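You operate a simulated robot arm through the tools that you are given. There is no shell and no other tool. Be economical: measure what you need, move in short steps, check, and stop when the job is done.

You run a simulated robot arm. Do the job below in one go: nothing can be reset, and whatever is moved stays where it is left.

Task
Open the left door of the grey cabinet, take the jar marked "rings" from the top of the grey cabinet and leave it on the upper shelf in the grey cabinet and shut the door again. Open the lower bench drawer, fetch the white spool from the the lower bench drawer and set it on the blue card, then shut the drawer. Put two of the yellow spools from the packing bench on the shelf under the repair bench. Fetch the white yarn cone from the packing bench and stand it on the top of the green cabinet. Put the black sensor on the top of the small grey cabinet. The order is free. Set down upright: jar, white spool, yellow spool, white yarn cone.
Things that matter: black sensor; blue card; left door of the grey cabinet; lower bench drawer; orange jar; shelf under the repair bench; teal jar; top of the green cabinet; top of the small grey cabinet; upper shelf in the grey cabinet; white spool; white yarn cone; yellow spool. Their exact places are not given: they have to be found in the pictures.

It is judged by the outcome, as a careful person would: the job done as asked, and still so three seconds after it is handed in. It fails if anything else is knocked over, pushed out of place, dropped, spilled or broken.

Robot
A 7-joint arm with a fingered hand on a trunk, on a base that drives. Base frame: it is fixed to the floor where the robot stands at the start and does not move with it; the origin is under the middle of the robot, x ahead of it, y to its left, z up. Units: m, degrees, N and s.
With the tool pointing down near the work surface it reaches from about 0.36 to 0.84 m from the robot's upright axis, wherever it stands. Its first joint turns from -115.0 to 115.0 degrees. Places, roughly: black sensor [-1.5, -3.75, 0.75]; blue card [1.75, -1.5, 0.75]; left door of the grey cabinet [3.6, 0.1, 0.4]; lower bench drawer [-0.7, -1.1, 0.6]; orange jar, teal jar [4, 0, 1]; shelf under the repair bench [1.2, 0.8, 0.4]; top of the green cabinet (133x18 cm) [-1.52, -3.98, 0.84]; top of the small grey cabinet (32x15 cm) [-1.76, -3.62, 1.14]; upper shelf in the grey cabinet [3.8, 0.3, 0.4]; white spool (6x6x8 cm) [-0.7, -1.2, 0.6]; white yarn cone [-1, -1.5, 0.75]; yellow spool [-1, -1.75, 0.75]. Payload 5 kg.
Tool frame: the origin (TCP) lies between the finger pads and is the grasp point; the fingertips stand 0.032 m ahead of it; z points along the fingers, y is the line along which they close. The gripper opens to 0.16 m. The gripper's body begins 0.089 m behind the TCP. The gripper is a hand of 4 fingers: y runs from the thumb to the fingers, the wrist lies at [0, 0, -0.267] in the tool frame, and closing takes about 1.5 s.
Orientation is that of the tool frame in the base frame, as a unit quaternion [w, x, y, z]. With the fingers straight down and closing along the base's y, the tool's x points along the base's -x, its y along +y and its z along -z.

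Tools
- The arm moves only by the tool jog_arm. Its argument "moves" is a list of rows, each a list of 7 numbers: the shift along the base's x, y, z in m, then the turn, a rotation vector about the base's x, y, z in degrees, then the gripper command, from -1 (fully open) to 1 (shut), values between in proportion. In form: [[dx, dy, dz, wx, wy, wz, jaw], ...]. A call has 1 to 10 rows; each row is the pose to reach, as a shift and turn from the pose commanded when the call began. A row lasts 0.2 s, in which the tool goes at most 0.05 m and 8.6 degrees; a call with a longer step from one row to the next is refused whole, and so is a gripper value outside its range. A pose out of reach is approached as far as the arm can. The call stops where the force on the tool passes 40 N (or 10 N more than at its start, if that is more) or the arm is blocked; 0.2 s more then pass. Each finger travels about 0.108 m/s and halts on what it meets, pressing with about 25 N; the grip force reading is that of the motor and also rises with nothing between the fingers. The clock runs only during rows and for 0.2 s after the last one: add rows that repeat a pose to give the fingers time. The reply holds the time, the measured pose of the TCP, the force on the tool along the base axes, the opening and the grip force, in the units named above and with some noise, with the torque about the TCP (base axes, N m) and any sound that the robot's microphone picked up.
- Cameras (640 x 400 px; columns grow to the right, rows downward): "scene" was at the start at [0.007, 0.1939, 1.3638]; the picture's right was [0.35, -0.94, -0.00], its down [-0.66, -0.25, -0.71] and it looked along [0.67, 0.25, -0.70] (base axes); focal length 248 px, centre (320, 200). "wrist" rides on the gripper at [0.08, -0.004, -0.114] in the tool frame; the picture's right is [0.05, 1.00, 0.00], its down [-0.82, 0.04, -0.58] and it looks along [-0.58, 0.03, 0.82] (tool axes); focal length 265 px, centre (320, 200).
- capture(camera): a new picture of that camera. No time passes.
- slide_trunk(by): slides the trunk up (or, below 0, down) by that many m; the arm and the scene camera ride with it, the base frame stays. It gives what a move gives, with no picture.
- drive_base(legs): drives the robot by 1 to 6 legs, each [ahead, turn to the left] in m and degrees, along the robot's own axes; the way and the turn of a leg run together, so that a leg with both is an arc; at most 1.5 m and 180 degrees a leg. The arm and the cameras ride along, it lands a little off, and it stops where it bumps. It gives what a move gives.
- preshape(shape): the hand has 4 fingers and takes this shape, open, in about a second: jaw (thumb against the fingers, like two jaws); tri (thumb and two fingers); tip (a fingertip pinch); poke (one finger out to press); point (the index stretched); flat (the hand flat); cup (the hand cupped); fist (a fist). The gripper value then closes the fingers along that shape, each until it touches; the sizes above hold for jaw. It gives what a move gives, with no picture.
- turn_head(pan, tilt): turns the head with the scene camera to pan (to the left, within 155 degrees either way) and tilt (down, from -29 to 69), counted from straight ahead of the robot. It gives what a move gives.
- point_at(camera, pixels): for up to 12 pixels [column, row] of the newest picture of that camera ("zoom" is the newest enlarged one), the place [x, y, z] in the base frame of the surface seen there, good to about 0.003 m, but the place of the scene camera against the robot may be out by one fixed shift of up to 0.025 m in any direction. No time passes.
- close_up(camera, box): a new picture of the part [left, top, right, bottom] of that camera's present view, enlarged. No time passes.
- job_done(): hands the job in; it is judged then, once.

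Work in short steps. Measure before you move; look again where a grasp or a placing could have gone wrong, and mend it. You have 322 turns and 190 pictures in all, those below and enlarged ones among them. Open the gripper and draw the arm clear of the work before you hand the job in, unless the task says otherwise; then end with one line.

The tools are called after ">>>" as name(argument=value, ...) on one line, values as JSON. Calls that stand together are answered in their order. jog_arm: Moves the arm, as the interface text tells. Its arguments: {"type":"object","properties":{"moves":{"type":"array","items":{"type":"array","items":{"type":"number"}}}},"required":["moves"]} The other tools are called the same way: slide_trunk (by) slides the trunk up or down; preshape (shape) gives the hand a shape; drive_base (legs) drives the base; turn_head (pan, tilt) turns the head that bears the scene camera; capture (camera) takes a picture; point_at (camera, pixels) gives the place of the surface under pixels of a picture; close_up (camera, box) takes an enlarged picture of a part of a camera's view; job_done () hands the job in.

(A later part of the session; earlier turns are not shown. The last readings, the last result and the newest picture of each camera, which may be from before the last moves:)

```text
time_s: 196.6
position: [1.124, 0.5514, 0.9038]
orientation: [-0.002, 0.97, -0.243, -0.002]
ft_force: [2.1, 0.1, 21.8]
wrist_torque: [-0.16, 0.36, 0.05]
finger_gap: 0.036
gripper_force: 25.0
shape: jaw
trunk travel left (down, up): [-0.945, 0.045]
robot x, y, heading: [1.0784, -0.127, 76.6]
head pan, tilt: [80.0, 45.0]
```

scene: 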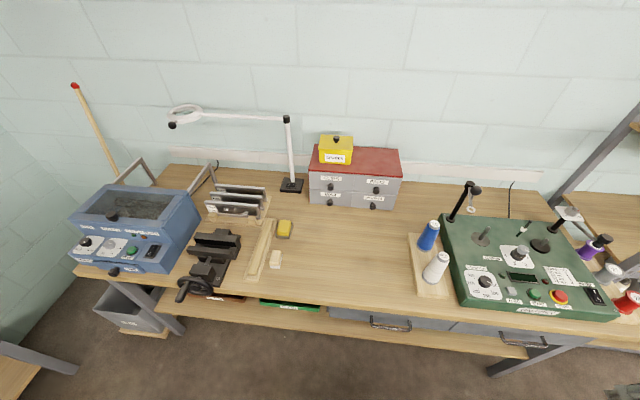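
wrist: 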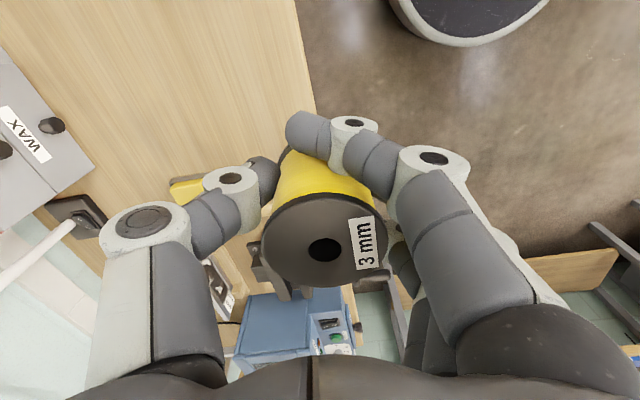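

Contact at 22 N. I relieve, open and rise.

>>> jog_arm(moves=[[0, 0, 0.003, 0, 0, 0, 0.8], [0, 0, 0.003, 0, 0, 0, 0.3], [0, 0, 0.003, 0, 0, 0, -0.2], [0, 0, 0.003, 0, 0, 0, -0.2], [0, 0, 0.003, 0, 0, 0, -0.2], [0, 0, 0.04, 0, 0, 0, -0.2], [0, 0, 0.085, 0, 0, 0, -0.2], [0, 0, 0.13, 0, 0, 0, -0.2], [0, 0, 0.17, 0, 0, 0, -0.2]])

>>> capture(camera="wrist")

```text
time_s: 198.6
position: [1.1231, 0.5512, 1.0676]
orientation: [-0.001, 0.97, -0.244, -0.001]
ft_force: [0.6, 0.1, 0.0]
wrist_torque: [0.0, 0.02, -0.01]
finger_gap: 0.0955
gripper_force: 0.1
shape: jaw
trunk travel left (down, up): [-0.945, 0.045]
robot x, y, heading: [1.0743, -0.1234, 76.4]
head pan, tilt: [80.0, 45.0]
```

```text
133 pictures are left
```

wrist: 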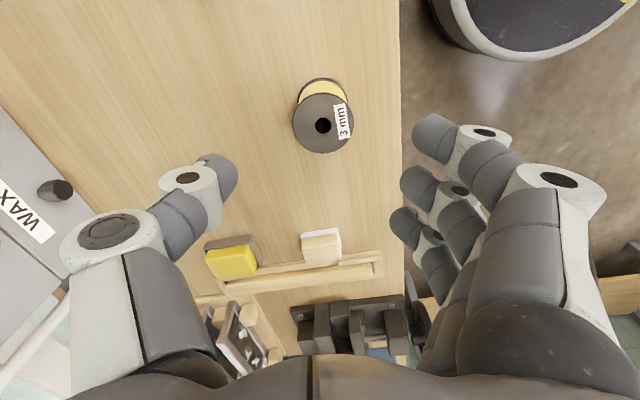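

The spool stands upright. Now I yaw the hand so that its closing axis runs along the bench.

>>> point_at(camera="wrist", pixels=[[293, 123], [353, 123], [323, 94], [323, 153]])

>>> jog_arm(moves=[[-0.01, -0.03, 0, 0, 0, -8.4, -0.2], [-0.015, -0.06, 0, 0, 0, -16.8, -0.2], [-0.02, -0.09, 0, 0, 0, -25.2, -0.2], [-0.025, -0.12, 0, 0, 0, -33.6, -0.2], [-0.03, -0.14, 0, 0, 0, -42, -0.2], [-0.03, -0.16, 0, 0, 0, -50.4, -0.2], [-0.03, -0.16, 0, 0, 0, -58.8, -0.2], [-0.03, -0.16, 0, 0, 0, -67.2, -0.2], [-0.03, -0.16, 0, 0, 0, -75.6, -0.2]])

```text
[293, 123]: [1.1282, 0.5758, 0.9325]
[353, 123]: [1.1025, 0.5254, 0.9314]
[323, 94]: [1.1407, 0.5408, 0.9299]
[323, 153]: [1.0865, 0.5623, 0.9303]
```

```text
time_s: 200.6
position: [1.0929, 0.3907, 1.0705]
orientation: [0.002, -0.616, 0.787, 0.001]
ft_force: [0.1, -0.8, -0.3]
wrist_torque: [-0.04, -0.03, 0.03]
finger_gap: 0.0957
gripper_force: 0.1
shape: jaw
trunk travel left (down, up): [-0.945, 0.045]
robot x, y, heading: [1.0796, -0.1257, 76.4]
head pan, tilt: [80.0, 45.0]
```

Spool centre is (1.1145,0.551). I pitch the hand 60° toward the bench and lower to z≈0.918 in front of the edge.

>>> jog_arm(moves=[[0, 0, 0, 7.3, -1.8, 0, -0.2], [0, 0, 0, 14.6, -3.7, 0, -0.2], [0, 0, 0, 21.8, -5.5, 0, -0.2], [0, 0, 0, 29.1, -7.3, 0, -0.2], [-0.005, 0, -0.03, 36.4, -9.1, 0, -0.2], [-0.01, 0, -0.07, 43.7, -11, 0, -0.2], [-0.015, 0.005, -0.115, 50.9, -12.8, 0, -0.2], [-0.015, 0.01, -0.152, 58.2, -14.6, 0, -0.2]])

>>> capture(camera="wrist")

```text
time_s: 202.4
position: [1.0722, 0.3968, 0.9178]
orientation: [0.393, -0.541, 0.679, 0.305]
ft_force: [1.9, 2.1, 2.9]
wrist_torque: [-0.17, 0.18, 0.06]
finger_gap: 0.0957
gripper_force: 0.1
shape: jaw
trunk travel left (down, up): [-0.945, 0.045]
robot x, y, heading: [1.0778, -0.1196, 76.6]
head pan, tilt: [80.0, 45.0]
```

```text
132 pictures are left
```

wrist: 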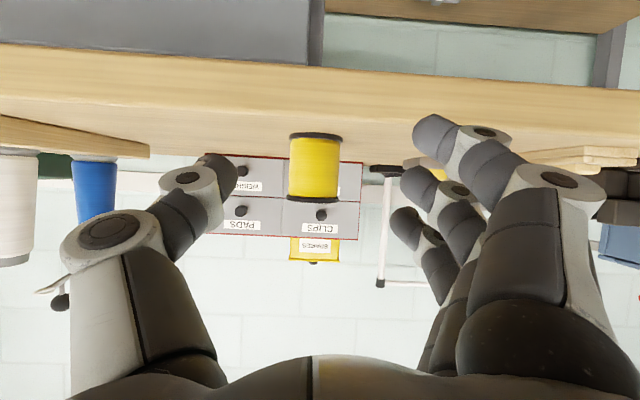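

The spool is centred between thumb and fingers. I advance ~15 cm along the bench normal.

>>> jog_arm(moves=[[0.011, 0.04, 0.003, 0, 0, 0, -0.2], [0.022, 0.08, 0.003, 0, 0, 0, -0.2], [0.032, 0.115, 0.003, 0, 0, 0, -0.2], [0.04, 0.145, 0.003, 0, 0, 0, -0.2]])

>>> capture(camera="wrist")

```text
time_s: 203.4
position: [1.1216, 0.5463, 0.919]
orientation: [0.397, -0.534, 0.681, 0.307]
ft_force: [0.1, -0.3, -0.7]
wrist_torque: [0.0, -0.01, 0.0]
finger_gap: 0.0955
gripper_force: 0.1
shape: jaw
trunk travel left (down, up): [-0.945, 0.045]
robot x, y, heading: [1.0761, -0.1241, 76.5]
head pan, tilt: [80.0, 45.0]
```

```text
131 pictures are left
```

wrist: 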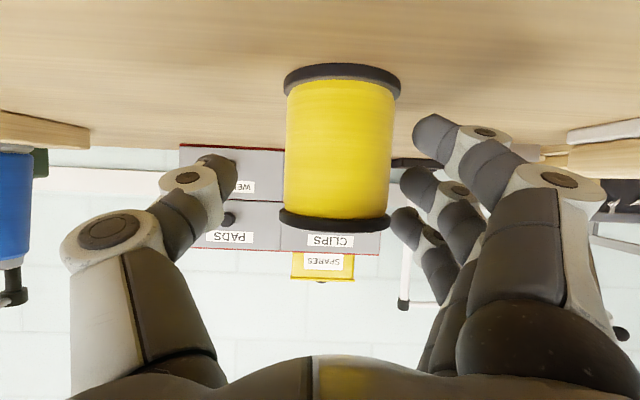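

I shift 8 mm to centre and close.

>>> jog_arm(moves=[[-0.007, 0.006, 0.003, 0, 0, 0, -0.2], [-0.007, 0.008, 0.003, 0, 0, 0, 0.3], [-0.007, 0.008, 0.003, 0, 0, 0, 0.8], [-0.007, 0.008, 0.003, 0, 0, 0, 0.8], [-0.007, 0.008, 0.003, 0, 0, 0, 0.8], [-0.007, 0.008, 0.003, 0, 0, 0, 0.8]])

>>> capture(camera="wrist")

```text
time_s: 204.8
position: [1.1136, 0.5533, 0.9241]
orientation: [0.398, -0.533, 0.681, 0.308]
ft_force: [2.1, 0.7, 3.0]
wrist_torque: [0.09, 0.03, -0.03]
finger_gap: 0.035
gripper_force: 25.0
shape: jaw
trunk travel left (down, up): [-0.945, 0.045]
robot x, y, heading: [1.0756, -0.1241, 76.6]
head pan, tilt: [80.0, 45.0]
```

```text
130 pictures are left
```

wrist: 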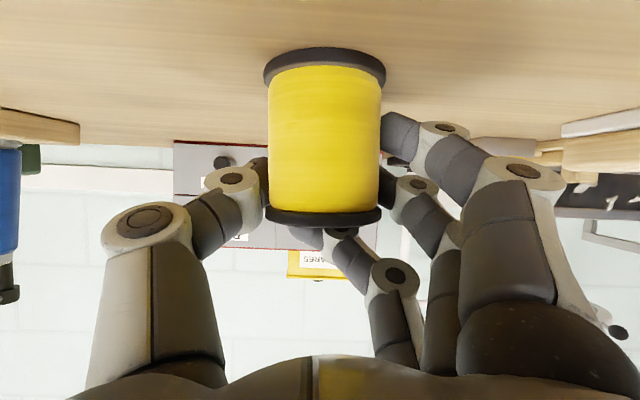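

Firm grip (thumb and two fingers). I lift and back the base off the bench, then look at the shelf.

>>> jog_arm(moves=[[0, 0, 0.02, 0, 0, 0, 0.8], [0, 0, 0.05, 0, 0, 0, 0.8]])

>>> drive_base(legs=[[-0.28, 0]])

>>> slide_trunk(by=-0.4)

>>> turn_head(pan=-10, tilt=35)

>>> capture(camera="scene")

>>> capture(camera="wrist")

```text
time_s: 205.4
position: [1.1113, 0.551, 0.9748]
orientation: [0.396, -0.534, 0.681, 0.308]
ft_force: [-0.1, -0.9, -1.2]
wrist_torque: [0.0, 0.0, 0.01]
finger_gap: 0.0347
gripper_force: 24.5
shape: jaw
trunk travel left (down, up): [-0.945, 0.045]
robot x, y, heading: [1.0795, -0.1222, 76.7]
head pan, tilt: [80.0, 45.0]
```

```text
time_s: 207.4
position: [1.0418, 0.2798, 0.9758]
orientation: [0.396, -0.537, 0.678, 0.309]
ft_force: [-0.1, -0.7, -0.8]
wrist_torque: [0.02, 0.01, -0.02]
finger_gap: 0.0348
gripper_force: 24.4
shape: jaw
trunk travel left (down, up): [-0.945, 0.045]
robot x, y, heading: [1.0164, -0.3987, 77.2]
head pan, tilt: [80.0, 45.0]
```

```text
time_s: 211.2
position: [1.0422, 0.2804, 0.5742]
orientation: [0.396, -0.536, 0.678, 0.31]
ft_force: [0.4, 0.1, -1.5]
wrist_torque: [-0.03, 0.0, -0.01]
finger_gap: 0.0349
gripper_force: 24.3
shape: jaw
trunk travel left (down, up): [-0.545, 0.445]
robot x, y, heading: [1.017, -0.3983, 76.8]
head pan, tilt: [80.0, 45.0]
```

```text
time_s: 212.9
position: [1.0406, 0.2797, 0.5743]
orientation: [0.396, -0.536, 0.678, 0.309]
ft_force: [0.8, 0.1, -0.3]
wrist_torque: [-0.03, -0.03, 0.0]
finger_gap: 0.0349
gripper_force: 25.3
shape: jaw
trunk travel left (down, up): [-0.545, 0.445]
robot x, y, heading: [1.0135, -0.3964, 77.1]
head pan, tilt: [-10.0, 35.0]
```

```text
129 pictures are left
```

scene: 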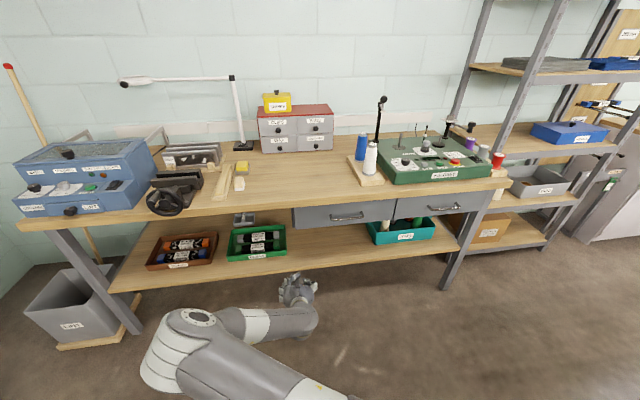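

```text
128 pictures are left
```

wrist: 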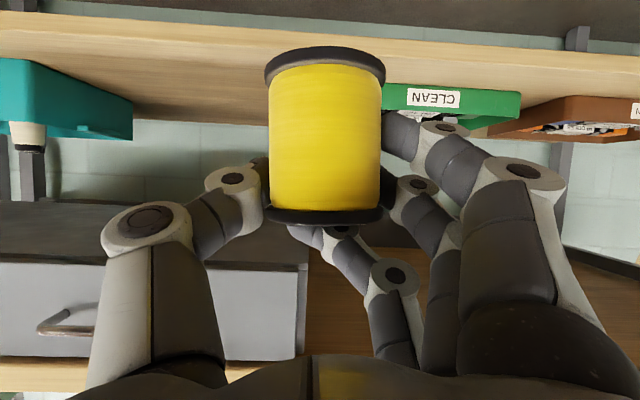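

Between green tray and teal bin the shelf is free. I measure it with the wrist camera.

>>> point_at(camera="wrist", pixels=[[200, 65], [200, 100], [200, 35], [130, 100], [388, 105], [240, 60], [150, 270], [300, 270], [85, 325], [230, 90]])

>>> point_at(camera="scene", pixels=[[290, 238], [365, 225], [320, 240], [330, 265], [330, 258], [345, 220], [300, 222]])

```text
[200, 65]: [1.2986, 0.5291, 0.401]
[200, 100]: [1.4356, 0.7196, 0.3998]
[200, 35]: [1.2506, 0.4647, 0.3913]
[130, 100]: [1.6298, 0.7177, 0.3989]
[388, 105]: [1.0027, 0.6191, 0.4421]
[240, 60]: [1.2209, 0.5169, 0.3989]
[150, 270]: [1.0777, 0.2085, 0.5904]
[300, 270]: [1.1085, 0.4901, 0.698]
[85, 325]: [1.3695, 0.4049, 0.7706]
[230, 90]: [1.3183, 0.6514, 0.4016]
```

```text
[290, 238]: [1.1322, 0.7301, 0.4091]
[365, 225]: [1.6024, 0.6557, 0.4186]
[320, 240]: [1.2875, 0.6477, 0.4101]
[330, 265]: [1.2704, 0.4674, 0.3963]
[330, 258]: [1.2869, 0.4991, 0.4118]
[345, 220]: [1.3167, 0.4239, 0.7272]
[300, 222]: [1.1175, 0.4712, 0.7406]
```

Shelf z is 0.400, edge at y≈0.465 there; target (1.27,0.555). I shift right and lower first, then drive slightly closer.

>>> jog_arm(moves=[[0.04, 0, -0.02, 0, 0, 0, 0.8], [0.08, 0, -0.04, 0, 0, 0, 0.8], [0.12, 0, -0.06, 0, 0, 0, 0.8], [0.16, 0, -0.08, 0, 0, 0, 0.8]])

>>> drive_base(legs=[[0.13, 0]])

>>> capture(camera="wrist")

```text
time_s: 213.9
position: [1.2022, 0.2823, 0.493]
orientation: [0.396, -0.537, 0.678, 0.309]
ft_force: [0.1, 0.3, -0.2]
wrist_torque: [0.01, 0.01, -0.01]
finger_gap: 0.035
gripper_force: 24.9
shape: jaw
trunk travel left (down, up): [-0.545, 0.445]
robot x, y, heading: [1.0162, -0.3939, 77.3]
head pan, tilt: [-10.0, 35.0]
```

```text
time_s: 215.2
position: [1.2324, 0.4115, 0.4929]
orientation: [0.397, -0.536, 0.678, 0.309]
ft_force: [-0.3, -0.6, -0.5]
wrist_torque: [-0.04, 0.03, -0.01]
finger_gap: 0.035
gripper_force: 25.9
shape: jaw
trunk travel left (down, up): [-0.545, 0.445]
robot x, y, heading: [1.043, -0.265, 77.3]
head pan, tilt: [-10.0, 35.0]
```

```text
127 pictures are left
```

wrist: 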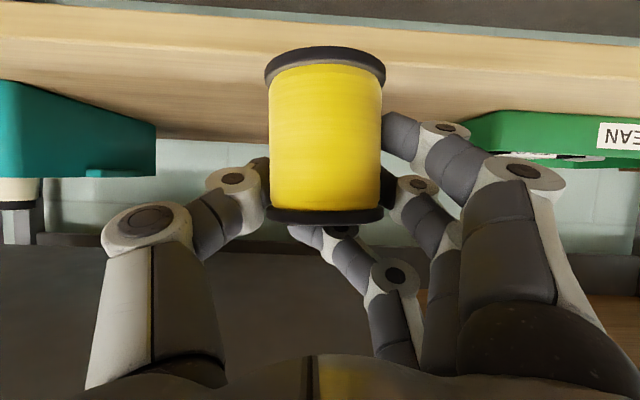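

Clear path. I move forward under the bench and lower to just above the shelf.

>>> jog_arm(moves=[[0.01, 0.04, 0, 0, 0, 0, 0.8], [0.02, 0.08, 0, 0, 0, 0, 0.8], [0.03, 0.12, 0, 0, 0, 0, 0.8], [0.037, 0.145, -0.005, 0, 0, 0, 0.8], [0.037, 0.145, -0.015, 0, 0, 0, 0.8], [0.037, 0.145, -0.024, 0, 0, 0, 0.8]])

>>> jog_arm(moves=[[0, 0, -0.003, 0, 0, 0, 0.8], [0, 0, -0.006, 0, 0, 0, 0.8]])

>>> capture(camera="wrist")

```text
time_s: 216.6
position: [1.2703, 0.5581, 0.4671]
orientation: [0.395, -0.537, 0.678, 0.309]
ft_force: [0.0, -0.3, -1.1]
wrist_torque: [0.0, 0.0, 0.01]
finger_gap: 0.0347
gripper_force: 24.6
shape: jaw
trunk travel left (down, up): [-0.545, 0.445]
robot x, y, heading: [1.0411, -0.2684, 76.9]
head pan, tilt: [-10.0, 35.0]
```

```text
time_s: 217.2
position: [1.2711, 0.5593, 0.4635]
orientation: [0.396, -0.536, 0.678, 0.31]
ft_force: [0.2, 1.1, 6.0]
wrist_torque: [0.05, 0.19, -0.04]
finger_gap: 0.0346
gripper_force: 24.5
shape: jaw
trunk travel left (down, up): [-0.545, 0.445]
robot x, y, heading: [1.0457, -0.2653, 76.9]
head pan, tilt: [-10.0, 35.0]
```

```text
126 pictures are left
```

wrist: 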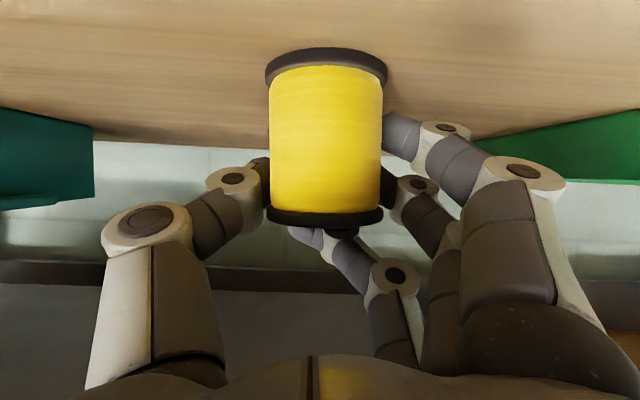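

Spool touches the shelf (6 N). I open and retreat straight back.

>>> jog_arm(moves=[[0, 0, 0, 0, 0, 0, 0.5], [0, 0, 0, 0, 0, 0, 0.1], [0, 0, 0, 0, 0, 0, -0.2], [0, 0, 0.001, 0, 0, 0, -0.2], [0, 0, 0.002, 0, 0, 0, -0.2], [-0.007, -0.03, 0.004, 0, 0, 0, -0.2], [-0.018, -0.07, 0.004, 0, 0, 0, -0.2], [-0.028, -0.11, 0.004, 0, 0, 0, -0.2], [-0.038, -0.15, 0.004, 0, 0, 0, -0.2]])

>>> capture(camera="wrist")

```text
time_s: 219.2
position: [1.2331, 0.407, 0.4668]
orientation: [0.396, -0.536, 0.679, 0.309]
ft_force: [0.0, -0.7, 0.9]
wrist_torque: [-0.01, 0.03, 0.02]
finger_gap: 0.0956
gripper_force: 0.0
shape: jaw
trunk travel left (down, up): [-0.545, 0.445]
robot x, y, heading: [1.0426, -0.2654, 76.6]
head pan, tilt: [-10.0, 35.0]
```

```text
125 pictures are left
```

wrist: 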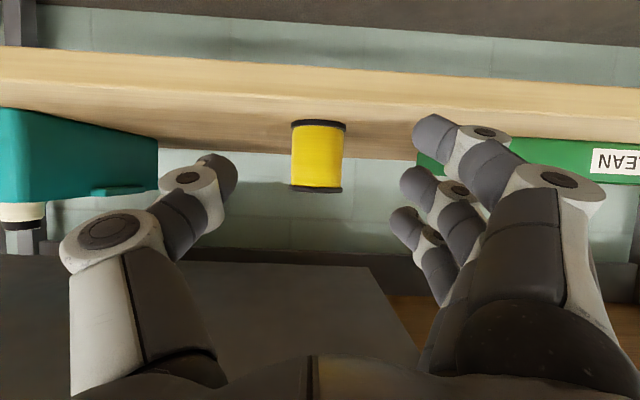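

Spool 1 stands on the shelf. Next the grey cabinet; I look right (east) to check the aisle.

>>> turn_head(pan=-75, tilt=25)

>>> capture(camera="scene")

```text
time_s: 220.5
position: [1.2331, 0.4079, 0.4665]
orientation: [0.396, -0.536, 0.679, 0.308]
ft_force: [0.2, -0.6, 1.0]
wrist_torque: [0.02, 0.02, -0.03]
finger_gap: 0.0957
gripper_force: 0.0
shape: jaw
trunk travel left (down, up): [-0.545, 0.445]
robot x, y, heading: [1.045, -0.2682, 77.2]
head pan, tilt: [-75.0, 25.0]
```

```text
124 pictures are left
```

scene: 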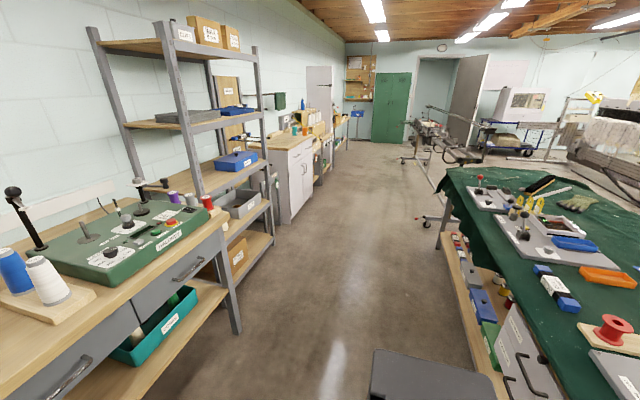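

>>> point_at(camera="scene", pixels=[[440, 180], [437, 240], [490, 370], [272, 250], [300, 215], [318, 200], [240, 330], [400, 165], [430, 220], [285, 145], [295, 165], [318, 160]])

>>> close_up(camera="scene", box=[240, 90, 360, 240])

```text
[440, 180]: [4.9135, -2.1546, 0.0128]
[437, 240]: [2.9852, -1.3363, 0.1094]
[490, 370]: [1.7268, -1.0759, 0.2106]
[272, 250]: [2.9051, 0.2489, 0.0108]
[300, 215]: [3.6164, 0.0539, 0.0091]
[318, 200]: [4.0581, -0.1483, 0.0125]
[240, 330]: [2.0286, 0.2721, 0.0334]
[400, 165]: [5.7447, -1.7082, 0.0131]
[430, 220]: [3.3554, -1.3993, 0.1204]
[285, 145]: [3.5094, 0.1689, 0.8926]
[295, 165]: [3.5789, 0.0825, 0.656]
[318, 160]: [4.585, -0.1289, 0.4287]
```

```text
2.67 times, centred on (300, 165) of scene
```

zoom: 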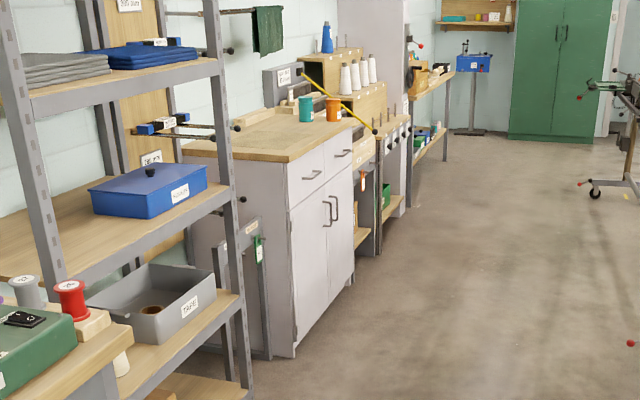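

The aisle is clear. I back off, then drive to about (3.65,-0.67) before the cabinet.

>>> drive_base(legs=[[-0.15, 0], [0, -82.5], [1.5, 0], [1.13, 0]])

>>> turn_head(pan=60, tilt=35)

>>> capture(camera="scene")

```text
time_s: 237.6
position: [4.2758, -0.757, 0.4655]
orientation: [0.502, 0.041, 0.864, -0.026]
ft_force: [1.2, 0.3, 0.2]
wrist_torque: [-0.01, -0.01, 0.01]
finger_gap: 0.0957
gripper_force: 0.0
shape: jaw
trunk travel left (down, up): [-0.545, 0.445]
robot x, y, heading: [3.5811, -0.663, -4.7]
head pan, tilt: [-75.0, 25.0]
```

```text
time_s: 239.8
position: [4.2772, -0.758, 0.466]
orientation: [0.501, 0.041, 0.864, -0.027]
ft_force: [0.2, 0.3, -0.5]
wrist_torque: [-0.01, 0.0, 0.03]
finger_gap: 0.0955
gripper_force: 0.1
shape: jaw
trunk travel left (down, up): [-0.545, 0.445]
robot x, y, heading: [3.5827, -0.6605, -5.1]
head pan, tilt: [60.0, 35.0]
```

```text
122 pictures are left
```

scene: 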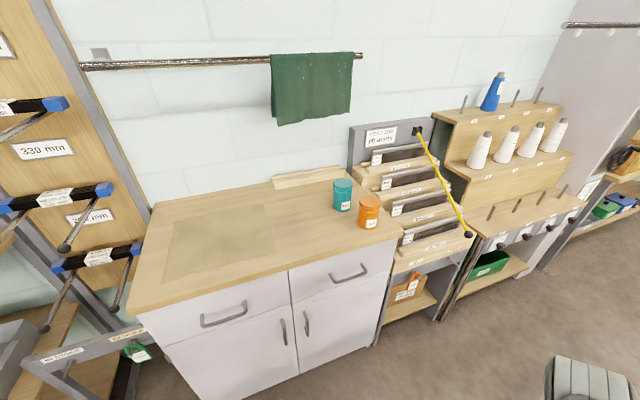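

Good view. I zoom on the jars' labels and measure jars, doors and handles.

>>> close_up(camera="scene", box=[310, 165, 400, 240])

>>> point_at(camera="scene", pixels=[[342, 182], [369, 198], [369, 224], [285, 335], [306, 320], [140, 308], [398, 238], [155, 345], [295, 345], [200, 398], [385, 330], [288, 270]])

```text
5.33 times, centred on (355, 202) of scene
```

zoom: 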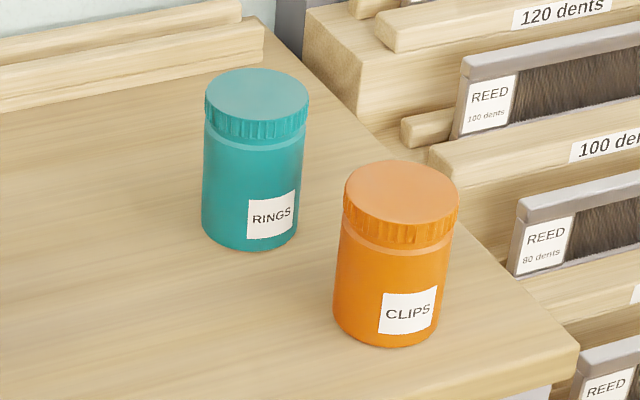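

```text
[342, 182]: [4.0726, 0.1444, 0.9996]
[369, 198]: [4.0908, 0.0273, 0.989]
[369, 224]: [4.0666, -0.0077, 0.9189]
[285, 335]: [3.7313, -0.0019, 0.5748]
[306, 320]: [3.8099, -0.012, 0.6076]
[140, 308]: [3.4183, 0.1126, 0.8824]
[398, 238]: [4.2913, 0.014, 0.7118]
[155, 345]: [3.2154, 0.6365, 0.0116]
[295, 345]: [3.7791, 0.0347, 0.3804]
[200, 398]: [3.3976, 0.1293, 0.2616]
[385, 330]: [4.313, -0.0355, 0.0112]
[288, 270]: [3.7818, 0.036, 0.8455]
```

The teal jar is "RINGS". I retract the hand a bit and turn to face the cabinet (heading ≈76).

>>> jog_arm(moves=[[-0.04, 0, 0.02, 0, 0, 0, -0.2], [-0.08, 0, 0.05, 0, 0, 0, -0.2], [-0.12, 0, 0.09, 0, 0, 0, -0.2], [-0.16, 0, 0.11, 0, 0, 0, -0.2]])

>>> drive_base(legs=[[0, 81]])

>>> turn_head(pan=0, tilt=45)

>>> capture(camera="wrist")

>>> capture(camera="scene")

```text
refused: row 3 steps farther than a row can; nothing moved
```

```text
time_s: 243.1
position: [3.8989, -0.0544, 0.4593]
orientation: [0.421, -0.467, 0.735, 0.255]
ft_force: [0.9, -16.8, -0.4]
wrist_torque: [0.23, 0.01, 0.24]
finger_gap: 0.0899
gripper_force: 0.2
shape: jaw
trunk travel left (down, up): [-0.545, 0.445]
robot x, y, heading: [3.5851, -0.6646, 66.6]
head pan, tilt: [60.0, 35.0]
stopped in leg 1: the force on the tool passed its limit at 61 N (the readings are from after the stop); the commanded pose is now the measured one
```

```text
time_s: 244.4
position: [3.898, -0.0534, 0.4591]
orientation: [0.42, -0.468, 0.734, 0.257]
ft_force: [-5.2, -29.1, -10.9]
wrist_torque: [-0.15, -0.22, 0.72]
finger_gap: 0.0898
gripper_force: 0.0
shape: jaw
trunk travel left (down, up): [-0.545, 0.445]
robot x, y, heading: [3.584, -0.6646, 66.7]
head pan, tilt: [0.0, 45.0]
```

```text
120 pictures are left
```

wrist: 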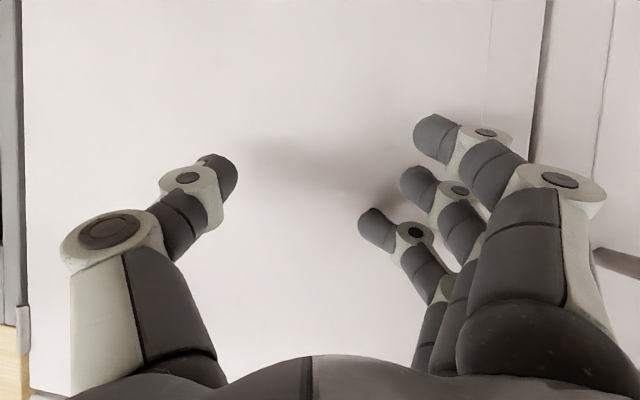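

```text
119 pictures are left
```

scene: 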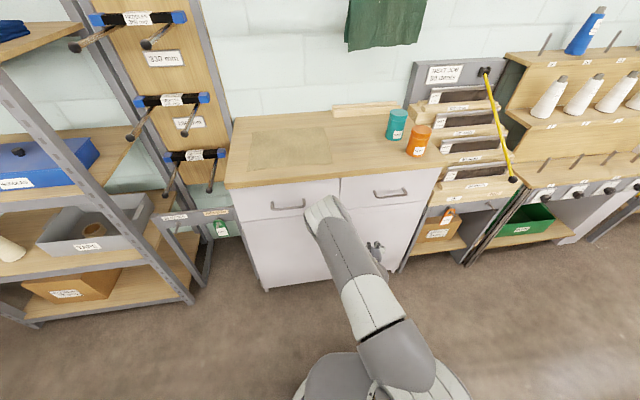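

The refused jog let the fingertips touch the closed right door; nothing was disturbed. I pull the hand back along the normal.

>>> jog_arm(moves=[[-0.007, -0.03, 0, 0, 0, 0, -0.2], [-0.017, -0.07, 0.01, 0, 0, 0, -0.2], [-0.026, -0.11, 0.03, 0, 0, 0, -0.2], [-0.04, -0.14, 0.06, 0, 0, 0, -0.2], [-0.06, -0.14, 0.09, 0, 0, 0, -0.2]])

>>> drive_base(legs=[[0, 9.5]])

>>> capture(camera="wrist")

```text
time_s: 245.6
position: [3.8378, -0.191, 0.5513]
orientation: [0.421, -0.468, 0.733, 0.258]
ft_force: [0.0, -0.1, -0.9]
wrist_torque: [0.03, 0.01, 0.0]
finger_gap: 0.0955
gripper_force: 0.1
shape: jaw
trunk travel left (down, up): [-0.545, 0.445]
robot x, y, heading: [3.5834, -0.6667, 66.6]
head pan, tilt: [0.0, 45.0]
```

```text
time_s: 246.7
position: [3.7556, -0.154, 0.5524]
orientation: [0.399, -0.527, 0.691, 0.293]
ft_force: [0.0, 0.3, 0.0]
wrist_torque: [0.0, 0.0, -0.01]
finger_gap: 0.0956
gripper_force: 0.0
shape: jaw
trunk travel left (down, up): [-0.545, 0.445]
robot x, y, heading: [3.5834, -0.6661, 76.3]
head pan, tilt: [0.0, 45.0]
```

```text
118 pictures are left
```

wrist: 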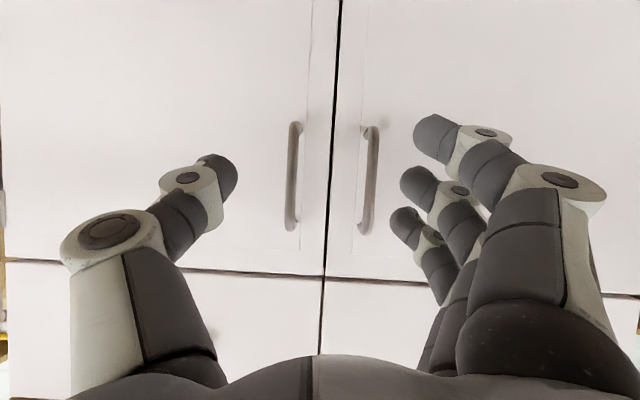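

In this inverted view the left door is on the image's right, its handle at (370,180). I measure.

>>> point_at(camera="wrist", pixels=[[374, 140], [370, 180], [366, 220], [293, 180], [400, 180], [350, 220], [330, 180], [600, 60], [20, 60], [322, 300]])

```text
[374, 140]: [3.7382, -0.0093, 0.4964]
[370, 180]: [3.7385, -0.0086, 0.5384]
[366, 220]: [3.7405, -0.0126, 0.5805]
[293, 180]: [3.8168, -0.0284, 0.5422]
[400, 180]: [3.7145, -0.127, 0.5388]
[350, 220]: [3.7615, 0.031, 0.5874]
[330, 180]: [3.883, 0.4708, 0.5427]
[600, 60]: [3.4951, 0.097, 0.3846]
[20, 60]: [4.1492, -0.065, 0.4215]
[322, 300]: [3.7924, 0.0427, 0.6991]
```

Left handle bar is at (3.739,-0.010), z 0.49–0.585. I narrow the fingers and approach along the door's normal.

>>> jog_arm(moves=[[-0.02, 0.02, 0, 0, 0, 0, 0.1], [-0.038, 0.05, 0, 0, 0, 0, 0.35], [-0.032, 0.08, 0, 0, 0, 0, 0.35], [-0.025, 0.11, 0, 0, 0, 0, 0.35], [-0.018, 0.14, 0, 0, 0, 0, 0.35]])

>>> capture(camera="wrist")

```text
time_s: 247.9
position: [3.7377, -0.0156, 0.5506]
orientation: [0.398, -0.528, 0.691, 0.293]
ft_force: [0.8, 0.9, 0.1]
wrist_torque: [0.03, 0.01, 0.01]
finger_gap: 0.0527
gripper_force: 0.1
shape: jaw
trunk travel left (down, up): [-0.545, 0.445]
robot x, y, heading: [3.5855, -0.6676, 76.6]
head pan, tilt: [0.0, 45.0]
```

```text
117 pictures are left
```

wrist: 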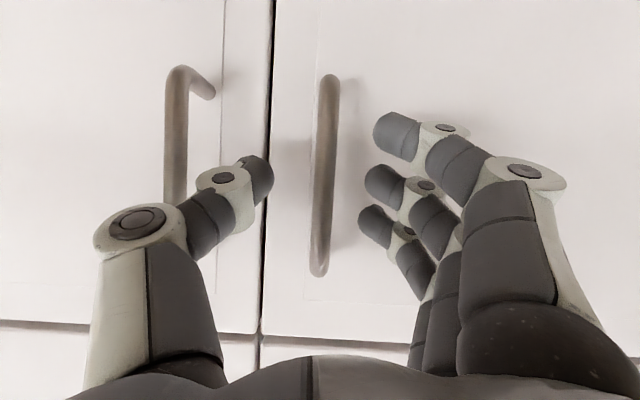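

The bar lies between thumb and fingers. I close on it.

>>> jog_arm(moves=[[0, 0, 0, 0, 0, 0, 0.7], [0, 0, 0, 0, 0, 0, 1], [0, 0, 0, 0, 0, 0, 1], [0, 0, 0, 0, 0, 0, 1]])

>>> jog_arm(moves=[[-0.007, -0.015, 0, 0, 0, -2, 1], [-0.013, -0.029, 0, 0, 0, -4, 1], [-0.029, -0.057, 0, 0, 0, -8, 1], [-0.047, -0.083, 0, 0, 0, -12, 1], [-0.068, -0.107, 0, 0, 0, -16, 1], [-0.09, -0.13, 0, 0, 0, -20, 1], [-0.115, -0.15, 0, 0, 0, -24, 1]])

>>> capture(camera="scene")

```text
time_s: 248.9
position: [3.74, -0.016, 0.5524]
orientation: [0.399, -0.527, 0.691, 0.292]
ft_force: [1.0, -0.1, -0.9]
wrist_torque: [-0.12, 0.18, 0.02]
finger_gap: 0.0002
gripper_force: 24.2
shape: jaw
trunk travel left (down, up): [-0.545, 0.445]
robot x, y, heading: [3.5795, -0.6661, 76.5]
head pan, tilt: [0.0, 45.0]
```

```text
time_s: 250.5
position: [3.6221, -0.167, 0.5514]
orientation: [0.45, -0.371, 0.786, 0.203]
ft_force: [5.7, -6.7, -4.9]
wrist_torque: [-0.13, 0.25, -0.17]
finger_gap: 0.0001
gripper_force: 25.1
shape: jaw
trunk travel left (down, up): [-0.545, 0.445]
robot x, y, heading: [3.5831, -0.6629, 76.5]
head pan, tilt: [0.0, 45.0]
```

```text
116 pictures are left
```

scene: 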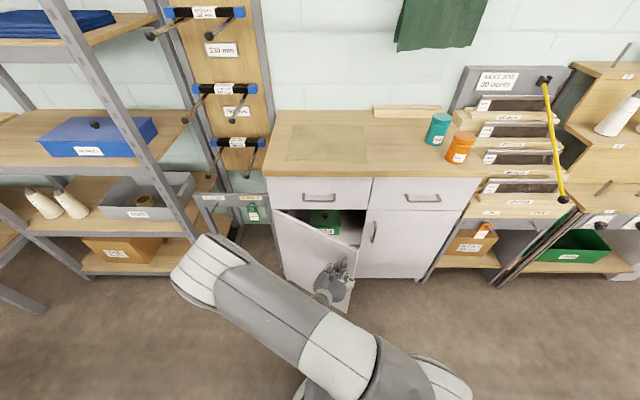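

The door is open ~30° with a green box visible inside. I keep pulling along the arc.

>>> jog_arm(moves=[[-0.026, -0.018, 0, 0, 0, -1, 1], [-0.054, -0.03, 0, 0, 0, -2, 1], [-0.083, -0.044, 0, 0, 0, -3, 1], [-0.112, -0.052, 0, 0, 0, -4, 1], [-0.143, -0.06, 0, 0, 0, -4, 1], [-0.174, -0.066, 0, 0, 0, -4, 1]])

>>> capture(camera="scene")

```text
time_s: 251.9
position: [3.4471, -0.23, 0.5506]
orientation: [0.457, -0.345, 0.798, 0.189]
ft_force: [1.7, -14.1, -2.0]
wrist_torque: [0.03, 0.2, -0.08]
finger_gap: 0.0
gripper_force: 24.7
shape: jaw
trunk travel left (down, up): [-0.545, 0.445]
robot x, y, heading: [3.5835, -0.6655, 76.5]
head pan, tilt: [0.0, 45.0]
```

```text
115 pictures are left
```

scene: 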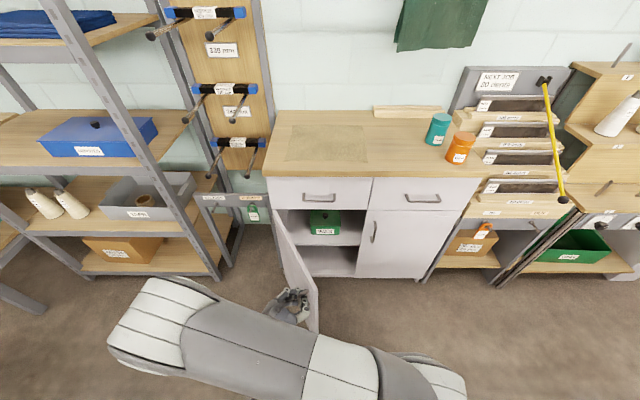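

Door at ~65°. I pull a little further for room.

>>> jog_arm(moves=[[-0.03, -0.004, 0, 0, 0, 0, 1], [-0.062, -0.005, 0, 0, 0, 0, 1], [-0.095, -0.003, 0, 0, 0, 0, 1], [-0.125, 0.002, 0, 0, 0, 0, 1]])

>>> close_up(camera="scene", box=[240, 160, 440, 330])

```text
time_s: 252.9
position: [3.3236, -0.2289, 0.5509]
orientation: [0.458, -0.344, 0.798, 0.188]
ft_force: [3.2, 13.0, 4.2]
wrist_torque: [0.41, 0.2, -0.01]
finger_gap: 0.0
gripper_force: 25.5
shape: jaw
trunk travel left (down, up): [-0.545, 0.445]
robot x, y, heading: [3.5821, -0.6674, 76.6]
head pan, tilt: [0.0, 45.0]
```

```text
2.35 times, centred on (340, 245) of scene
```

zoom: 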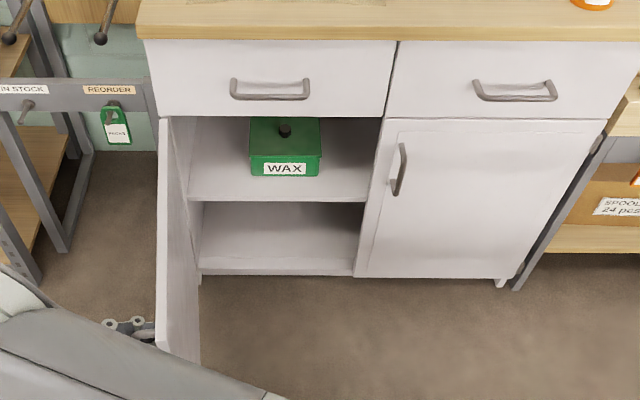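

Door is ~85° open. I release the handle and withdraw the hand away from the door.

>>> jog_arm(moves=[[0, 0, 0, 0, 0, 0, 0.6], [0, 0, 0, 0, 0, 0, 0.3], [0, 0, 0, 0, 0, 0, 0.2], [-0.025, -0.025, 0, 0, 0, 0, 0.2], [-0.05, -0.055, 0, 0, 0, 0, 0.2], [-0.06, -0.09, 0.03, 0, 0, 0, 0.2]])

>>> capture(camera="wrist")

>>> point_at(camera="zoom", pixels=[[345, 185], [220, 185], [345, 150], [220, 150], [285, 150], [250, 130], [345, 260], [345, 125], [350, 200], [170, 345]])

```text
time_s: 254.3
position: [3.2663, -0.32, 0.5841]
orientation: [0.458, -0.344, 0.798, 0.187]
ft_force: [-0.2, 0.7, -0.8]
wrist_torque: [-0.01, -0.04, -0.02]
finger_gap: 0.0637
gripper_force: 0.1
shape: jaw
trunk travel left (down, up): [-0.545, 0.445]
robot x, y, heading: [3.5839, -0.6638, 76.0]
head pan, tilt: [0.0, 45.0]
```

```text
113 pictures are left
```

wrist: 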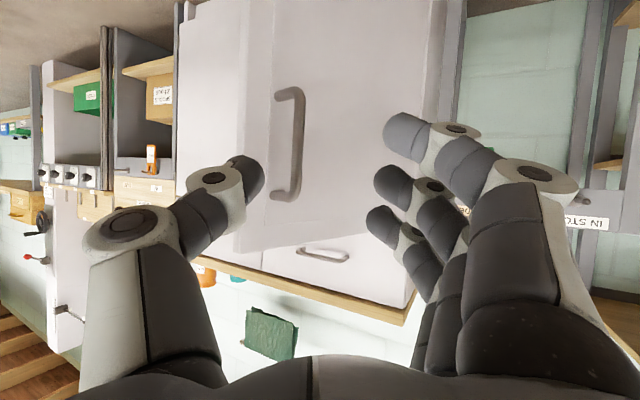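

```text
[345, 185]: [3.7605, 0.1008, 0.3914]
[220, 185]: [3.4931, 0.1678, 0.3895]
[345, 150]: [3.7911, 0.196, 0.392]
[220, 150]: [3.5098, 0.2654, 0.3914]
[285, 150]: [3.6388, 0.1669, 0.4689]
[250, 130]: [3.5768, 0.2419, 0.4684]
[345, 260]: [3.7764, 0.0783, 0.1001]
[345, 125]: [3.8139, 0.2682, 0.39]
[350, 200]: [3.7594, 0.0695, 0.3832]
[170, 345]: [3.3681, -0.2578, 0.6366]
```

The upper shelf (z≈0.38) has free room to the right of the WAX box. Now fetch the jar: I raise the trunk and turn the base so the hand points right (heading ≈22–28°), to come at the teal jar from the left past the orange one.

>>> slide_trunk(by=0.4)

>>> drive_base(legs=[[0, -24]])

>>> capture(camera="wrist")

>>> capture(camera="scene")

```text
time_s: 258.1
position: [3.2675, -0.32, 0.9844]
orientation: [0.457, -0.344, 0.798, 0.187]
ft_force: [-0.3, 0.3, -0.5]
wrist_torque: [-0.01, 0.01, 0.0]
finger_gap: 0.0638
gripper_force: 0.0
shape: jaw
trunk travel left (down, up): [-0.945, 0.045]
robot x, y, heading: [3.5827, -0.6676, 76.2]
head pan, tilt: [0.0, 45.0]
```

```text
time_s: 259.7
position: [3.4312, -0.2218, 0.9845]
orientation: [0.486, -0.175, 0.851, 0.091]
ft_force: [0.1, 0.1, 0.3]
wrist_torque: [-0.04, 0.02, -0.01]
finger_gap: 0.0639
gripper_force: 0.0
shape: jaw
trunk travel left (down, up): [-0.945, 0.045]
robot x, y, heading: [3.58, -0.6635, 53.0]
head pan, tilt: [0.0, 45.0]
```

```text
112 pictures are left
```

wrist: 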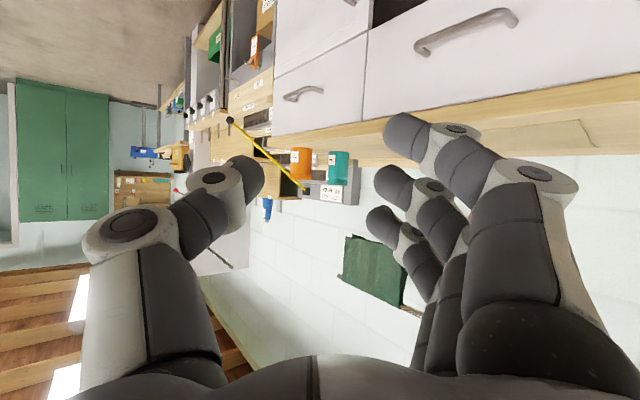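

```text
111 pictures are left
```

scene: 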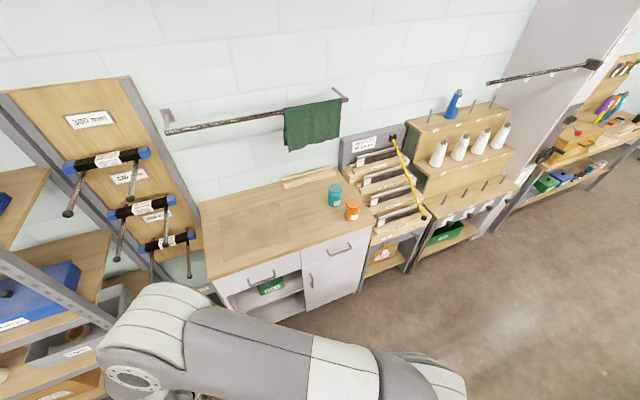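

I measure both jars with the wrist camera.

>>> point_at(camera="wrist", pixels=[[339, 153], [339, 165], [332, 168], [347, 168], [339, 180], [302, 150], [302, 165], [293, 165], [311, 165], [360, 150]])

```text
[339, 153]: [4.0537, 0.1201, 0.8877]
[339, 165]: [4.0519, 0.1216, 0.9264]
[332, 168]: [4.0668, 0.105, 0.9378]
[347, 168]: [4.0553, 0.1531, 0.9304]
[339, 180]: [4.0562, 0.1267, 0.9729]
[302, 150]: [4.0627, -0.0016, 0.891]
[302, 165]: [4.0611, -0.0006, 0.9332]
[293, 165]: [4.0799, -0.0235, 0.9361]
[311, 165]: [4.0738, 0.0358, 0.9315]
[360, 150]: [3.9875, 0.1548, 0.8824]
```

Teal jar axis ≈(4.081,0.136), base ≈0.878. I move over the cabinet top toward a standoff left of it.

>>> jog_arm(moves=[[0.042, 0.025, 0, 0, 0, 0, 0.2], [0.084, 0.05, 0, 0, 0, 0, 0], [0.126, 0.075, 0, 0, 0, 0, -0.1], [0.168, 0.1, 0, 0, 0, 0, -0.2], [0.21, 0.125, 0, 0, 0, 0, -0.2], [0.252, 0.15, 0, 0, 0, 0, -0.2], [0.294, 0.175, 0, 0, 0, 0, -0.2], [0.336, 0.2, 0, 0, 0, 0, -0.2], [0.378, 0.225, 0, 0, 0, 0, -0.2], [0.42, 0.25, 0, 0, 0, 0, -0.2]])

>>> jog_arm(moves=[[0.03, 0.015, -0.01, 0, 0, 0, -0.2], [0.06, 0.032, -0.025, 0, 0, 0, -0.2], [0.091, 0.052, -0.04, 0, 0, 0, -0.2]])

>>> capture(camera="wrist")

```text
time_s: 261.9
position: [3.8509, 0.0298, 0.9842]
orientation: [0.485, -0.174, 0.853, 0.089]
ft_force: [-0.1, 1.1, -0.2]
wrist_torque: [0.02, 0.01, 0.0]
finger_gap: 0.0955
gripper_force: 0.1
shape: jaw
trunk travel left (down, up): [-0.945, 0.045]
robot x, y, heading: [3.5867, -0.6675, 52.9]
head pan, tilt: [0.0, 45.0]
```

```text
time_s: 262.7
position: [3.9439, 0.0798, 0.9471]
orientation: [0.485, -0.175, 0.852, 0.091]
ft_force: [0.3, 0.8, -0.8]
wrist_torque: [0.0, 0.01, -0.01]
finger_gap: 0.0956
gripper_force: 0.1
shape: jaw
trunk travel left (down, up): [-0.945, 0.045]
robot x, y, heading: [3.5807, -0.6627, 53.3]
head pan, tilt: [0.0, 45.0]
```

```text
110 pictures are left
```

wrist: 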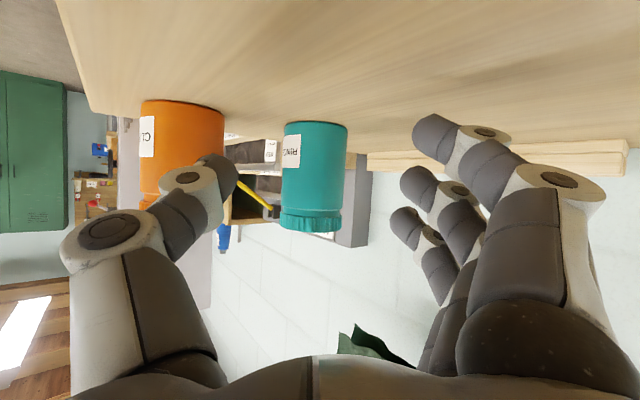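

Teal is centred; the orange jar is left of the thumb. I measure clearance.

>>> point_at(camera="wrist", pixels=[[316, 180], [290, 180], [342, 180], [316, 130], [180, 150], [222, 150], [145, 150], [260, 110], [316, 225]])

```text
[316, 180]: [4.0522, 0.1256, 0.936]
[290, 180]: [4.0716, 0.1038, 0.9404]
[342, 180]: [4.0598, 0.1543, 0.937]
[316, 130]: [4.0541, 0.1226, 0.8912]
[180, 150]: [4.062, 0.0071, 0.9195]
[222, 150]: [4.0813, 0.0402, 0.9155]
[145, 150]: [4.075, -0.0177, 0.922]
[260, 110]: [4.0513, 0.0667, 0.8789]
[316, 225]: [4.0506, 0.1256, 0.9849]
```

Clearance to the orange jar is ~2 cm. I advance to the jar axis and close.

>>> jog_arm(moves=[[0.035, 0.015, 0, 0, 0, 0, -0.2], [0.07, 0.029, 0, 0, 0, 0, -0.2], [0.105, 0.043, 0, 0, 0, 0, -0.2], [0.133, 0.055, 0, 0, 0, 0, -0.2], [0.133, 0.055, 0, 0, 0, 0, 0.3], [0.133, 0.055, 0, 0, 0, 0, 0.6], [0.133, 0.055, 0, 0, 0, 0, 0.6], [0.133, 0.055, 0, 0, 0, 0, 0.6]])

>>> capture(camera="wrist")

```text
time_s: 264.5
position: [4.078, 0.1342, 0.9437]
orientation: [0.486, -0.174, 0.852, 0.089]
ft_force: [0.4, -0.3, -0.8]
wrist_torque: [0.02, 0.02, 0.0]
finger_gap: 0.056
gripper_force: 24.7
shape: jaw
trunk travel left (down, up): [-0.945, 0.045]
robot x, y, heading: [3.5845, -0.6619, 53.1]
head pan, tilt: [0.0, 45.0]
```

```text
109 pictures are left
```

wrist: 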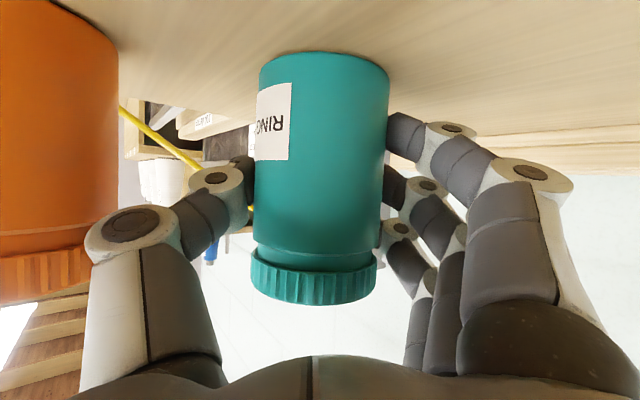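

Gripped at gap 56 mm. I lift and retreat along the same path.

>>> jog_arm(moves=[[0, 0, 0.03, 0, 0, 0, 0.8], [0, 0, 0.06, 0, 0, 0, 0.8], [-0.04, -0.018, 0.07, 0, 0, 0, 0.8], [-0.08, -0.036, 0.07, 0, 0, 0, 0.8], [-0.12, -0.056, 0.07, 0, 0, 0, 0.8], [-0.16, -0.08, 0.07, 0, 0, 0, 0.8], [-0.2, -0.108, 0.07, 0, 0, 0, 0.8], [-0.24, -0.138, 0.07, 0, 0, 0, 0.8], [-0.28, -0.168, 0.07, 0, 0, 0, 0.8], [-0.32, -0.198, 0.07, 0, 0, 0, 0.8]])

>>> jog_arm(moves=[[-0.03, -0.04, 0, 0, 0, 0, 0.8], [-0.06, -0.08, 0, 0, 0, 0, 0.8], [-0.09, -0.12, 0, 0, 0, 0, 0.8], [-0.12, -0.16, 0, 0, 0, 0, 0.8]])

>>> capture(camera="scene")

```text
time_s: 266.7
position: [3.7572, -0.0652, 1.0153]
orientation: [0.486, -0.175, 0.851, 0.091]
ft_force: [-1.0, -0.8, -2.2]
wrist_torque: [0.01, 0.01, -0.01]
finger_gap: 0.0551
gripper_force: 25.2
shape: jaw
trunk travel left (down, up): [-0.945, 0.045]
robot x, y, heading: [3.5795, -0.6651, 53.0]
head pan, tilt: [0.0, 45.0]
```

```text
time_s: 267.7
position: [3.6341, -0.2279, 1.0161]
orientation: [0.486, -0.174, 0.851, 0.091]
ft_force: [0.2, -0.9, -2.1]
wrist_torque: [-0.01, 0.0, 0.06]
finger_gap: 0.0552
gripper_force: 25.0
shape: jaw
trunk travel left (down, up): [-0.945, 0.045]
robot x, y, heading: [3.5848, -0.6639, 52.8]
head pan, tilt: [0.0, 45.0]
```

```text
108 pictures are left
```

scene: 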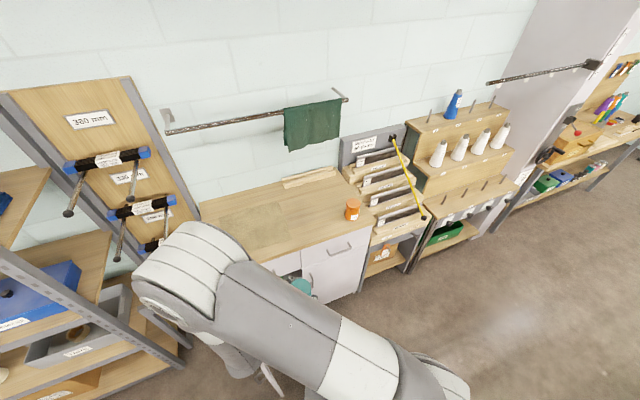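

Jar is held. I back the base slightly, then turn the hand toward heading ≈60° and bring it in front of the opening.

>>> drive_base(legs=[[-0.13, 0]])

>>> jog_arm(moves=[[0.02, 0.025, 0, 0, 0, 5, 0.8], [0.04, 0.05, 0, 0, 0, 12, 0.8], [0.06, 0.075, 0, 0, 0, 19, 0.8], [0.08, 0.1, 0, 0, 0, 26, 0.8], [0.09, 0.13, 0, 0, 0, 32, 0.8], [0.095, 0.16, 0, 0, 0, 38, 0.8], [0.1, 0.175, 0, 0, 0, 38, 0.8]])

>>> capture(camera="scene")

```text
time_s: 269.0
position: [3.5529, -0.3344, 1.0147]
orientation: [0.486, -0.176, 0.851, 0.091]
ft_force: [0.1, -1.3, -2.3]
wrist_torque: [0.05, 0.02, 0.04]
finger_gap: 0.0551
gripper_force: 24.8
shape: jaw
trunk travel left (down, up): [-0.945, 0.045]
robot x, y, heading: [3.5033, -0.7684, 53.1]
head pan, tilt: [0.0, 45.0]
```

```text
time_s: 270.6
position: [3.6541, -0.1575, 1.0155]
orientation: [0.429, -0.444, 0.749, 0.243]
ft_force: [-0.1, 0.8, -2.0]
wrist_torque: [-0.04, 0.0, -0.02]
finger_gap: 0.0549
gripper_force: 24.7
shape: jaw
trunk travel left (down, up): [-0.945, 0.045]
robot x, y, heading: [3.501, -0.7663, 53.0]
head pan, tilt: [0.0, 45.0]
```

```text
107 pictures are left
```

scene: 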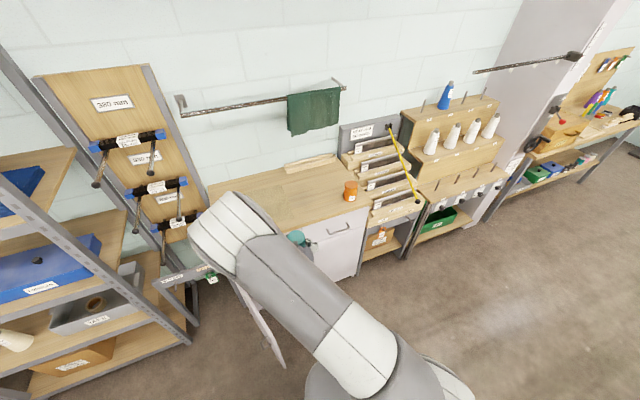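

I check the elbow's place before lowering the trunk.

>>> point_at(camera="scene", pixels=[[205, 235], [230, 200], [265, 215], [225, 265], [300, 237], [250, 300], [275, 360]])

```text
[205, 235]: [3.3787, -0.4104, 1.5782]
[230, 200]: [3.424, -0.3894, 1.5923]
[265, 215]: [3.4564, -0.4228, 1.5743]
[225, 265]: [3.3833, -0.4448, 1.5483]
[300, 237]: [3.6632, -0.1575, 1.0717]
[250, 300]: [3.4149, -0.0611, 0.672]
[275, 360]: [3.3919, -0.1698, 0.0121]
```

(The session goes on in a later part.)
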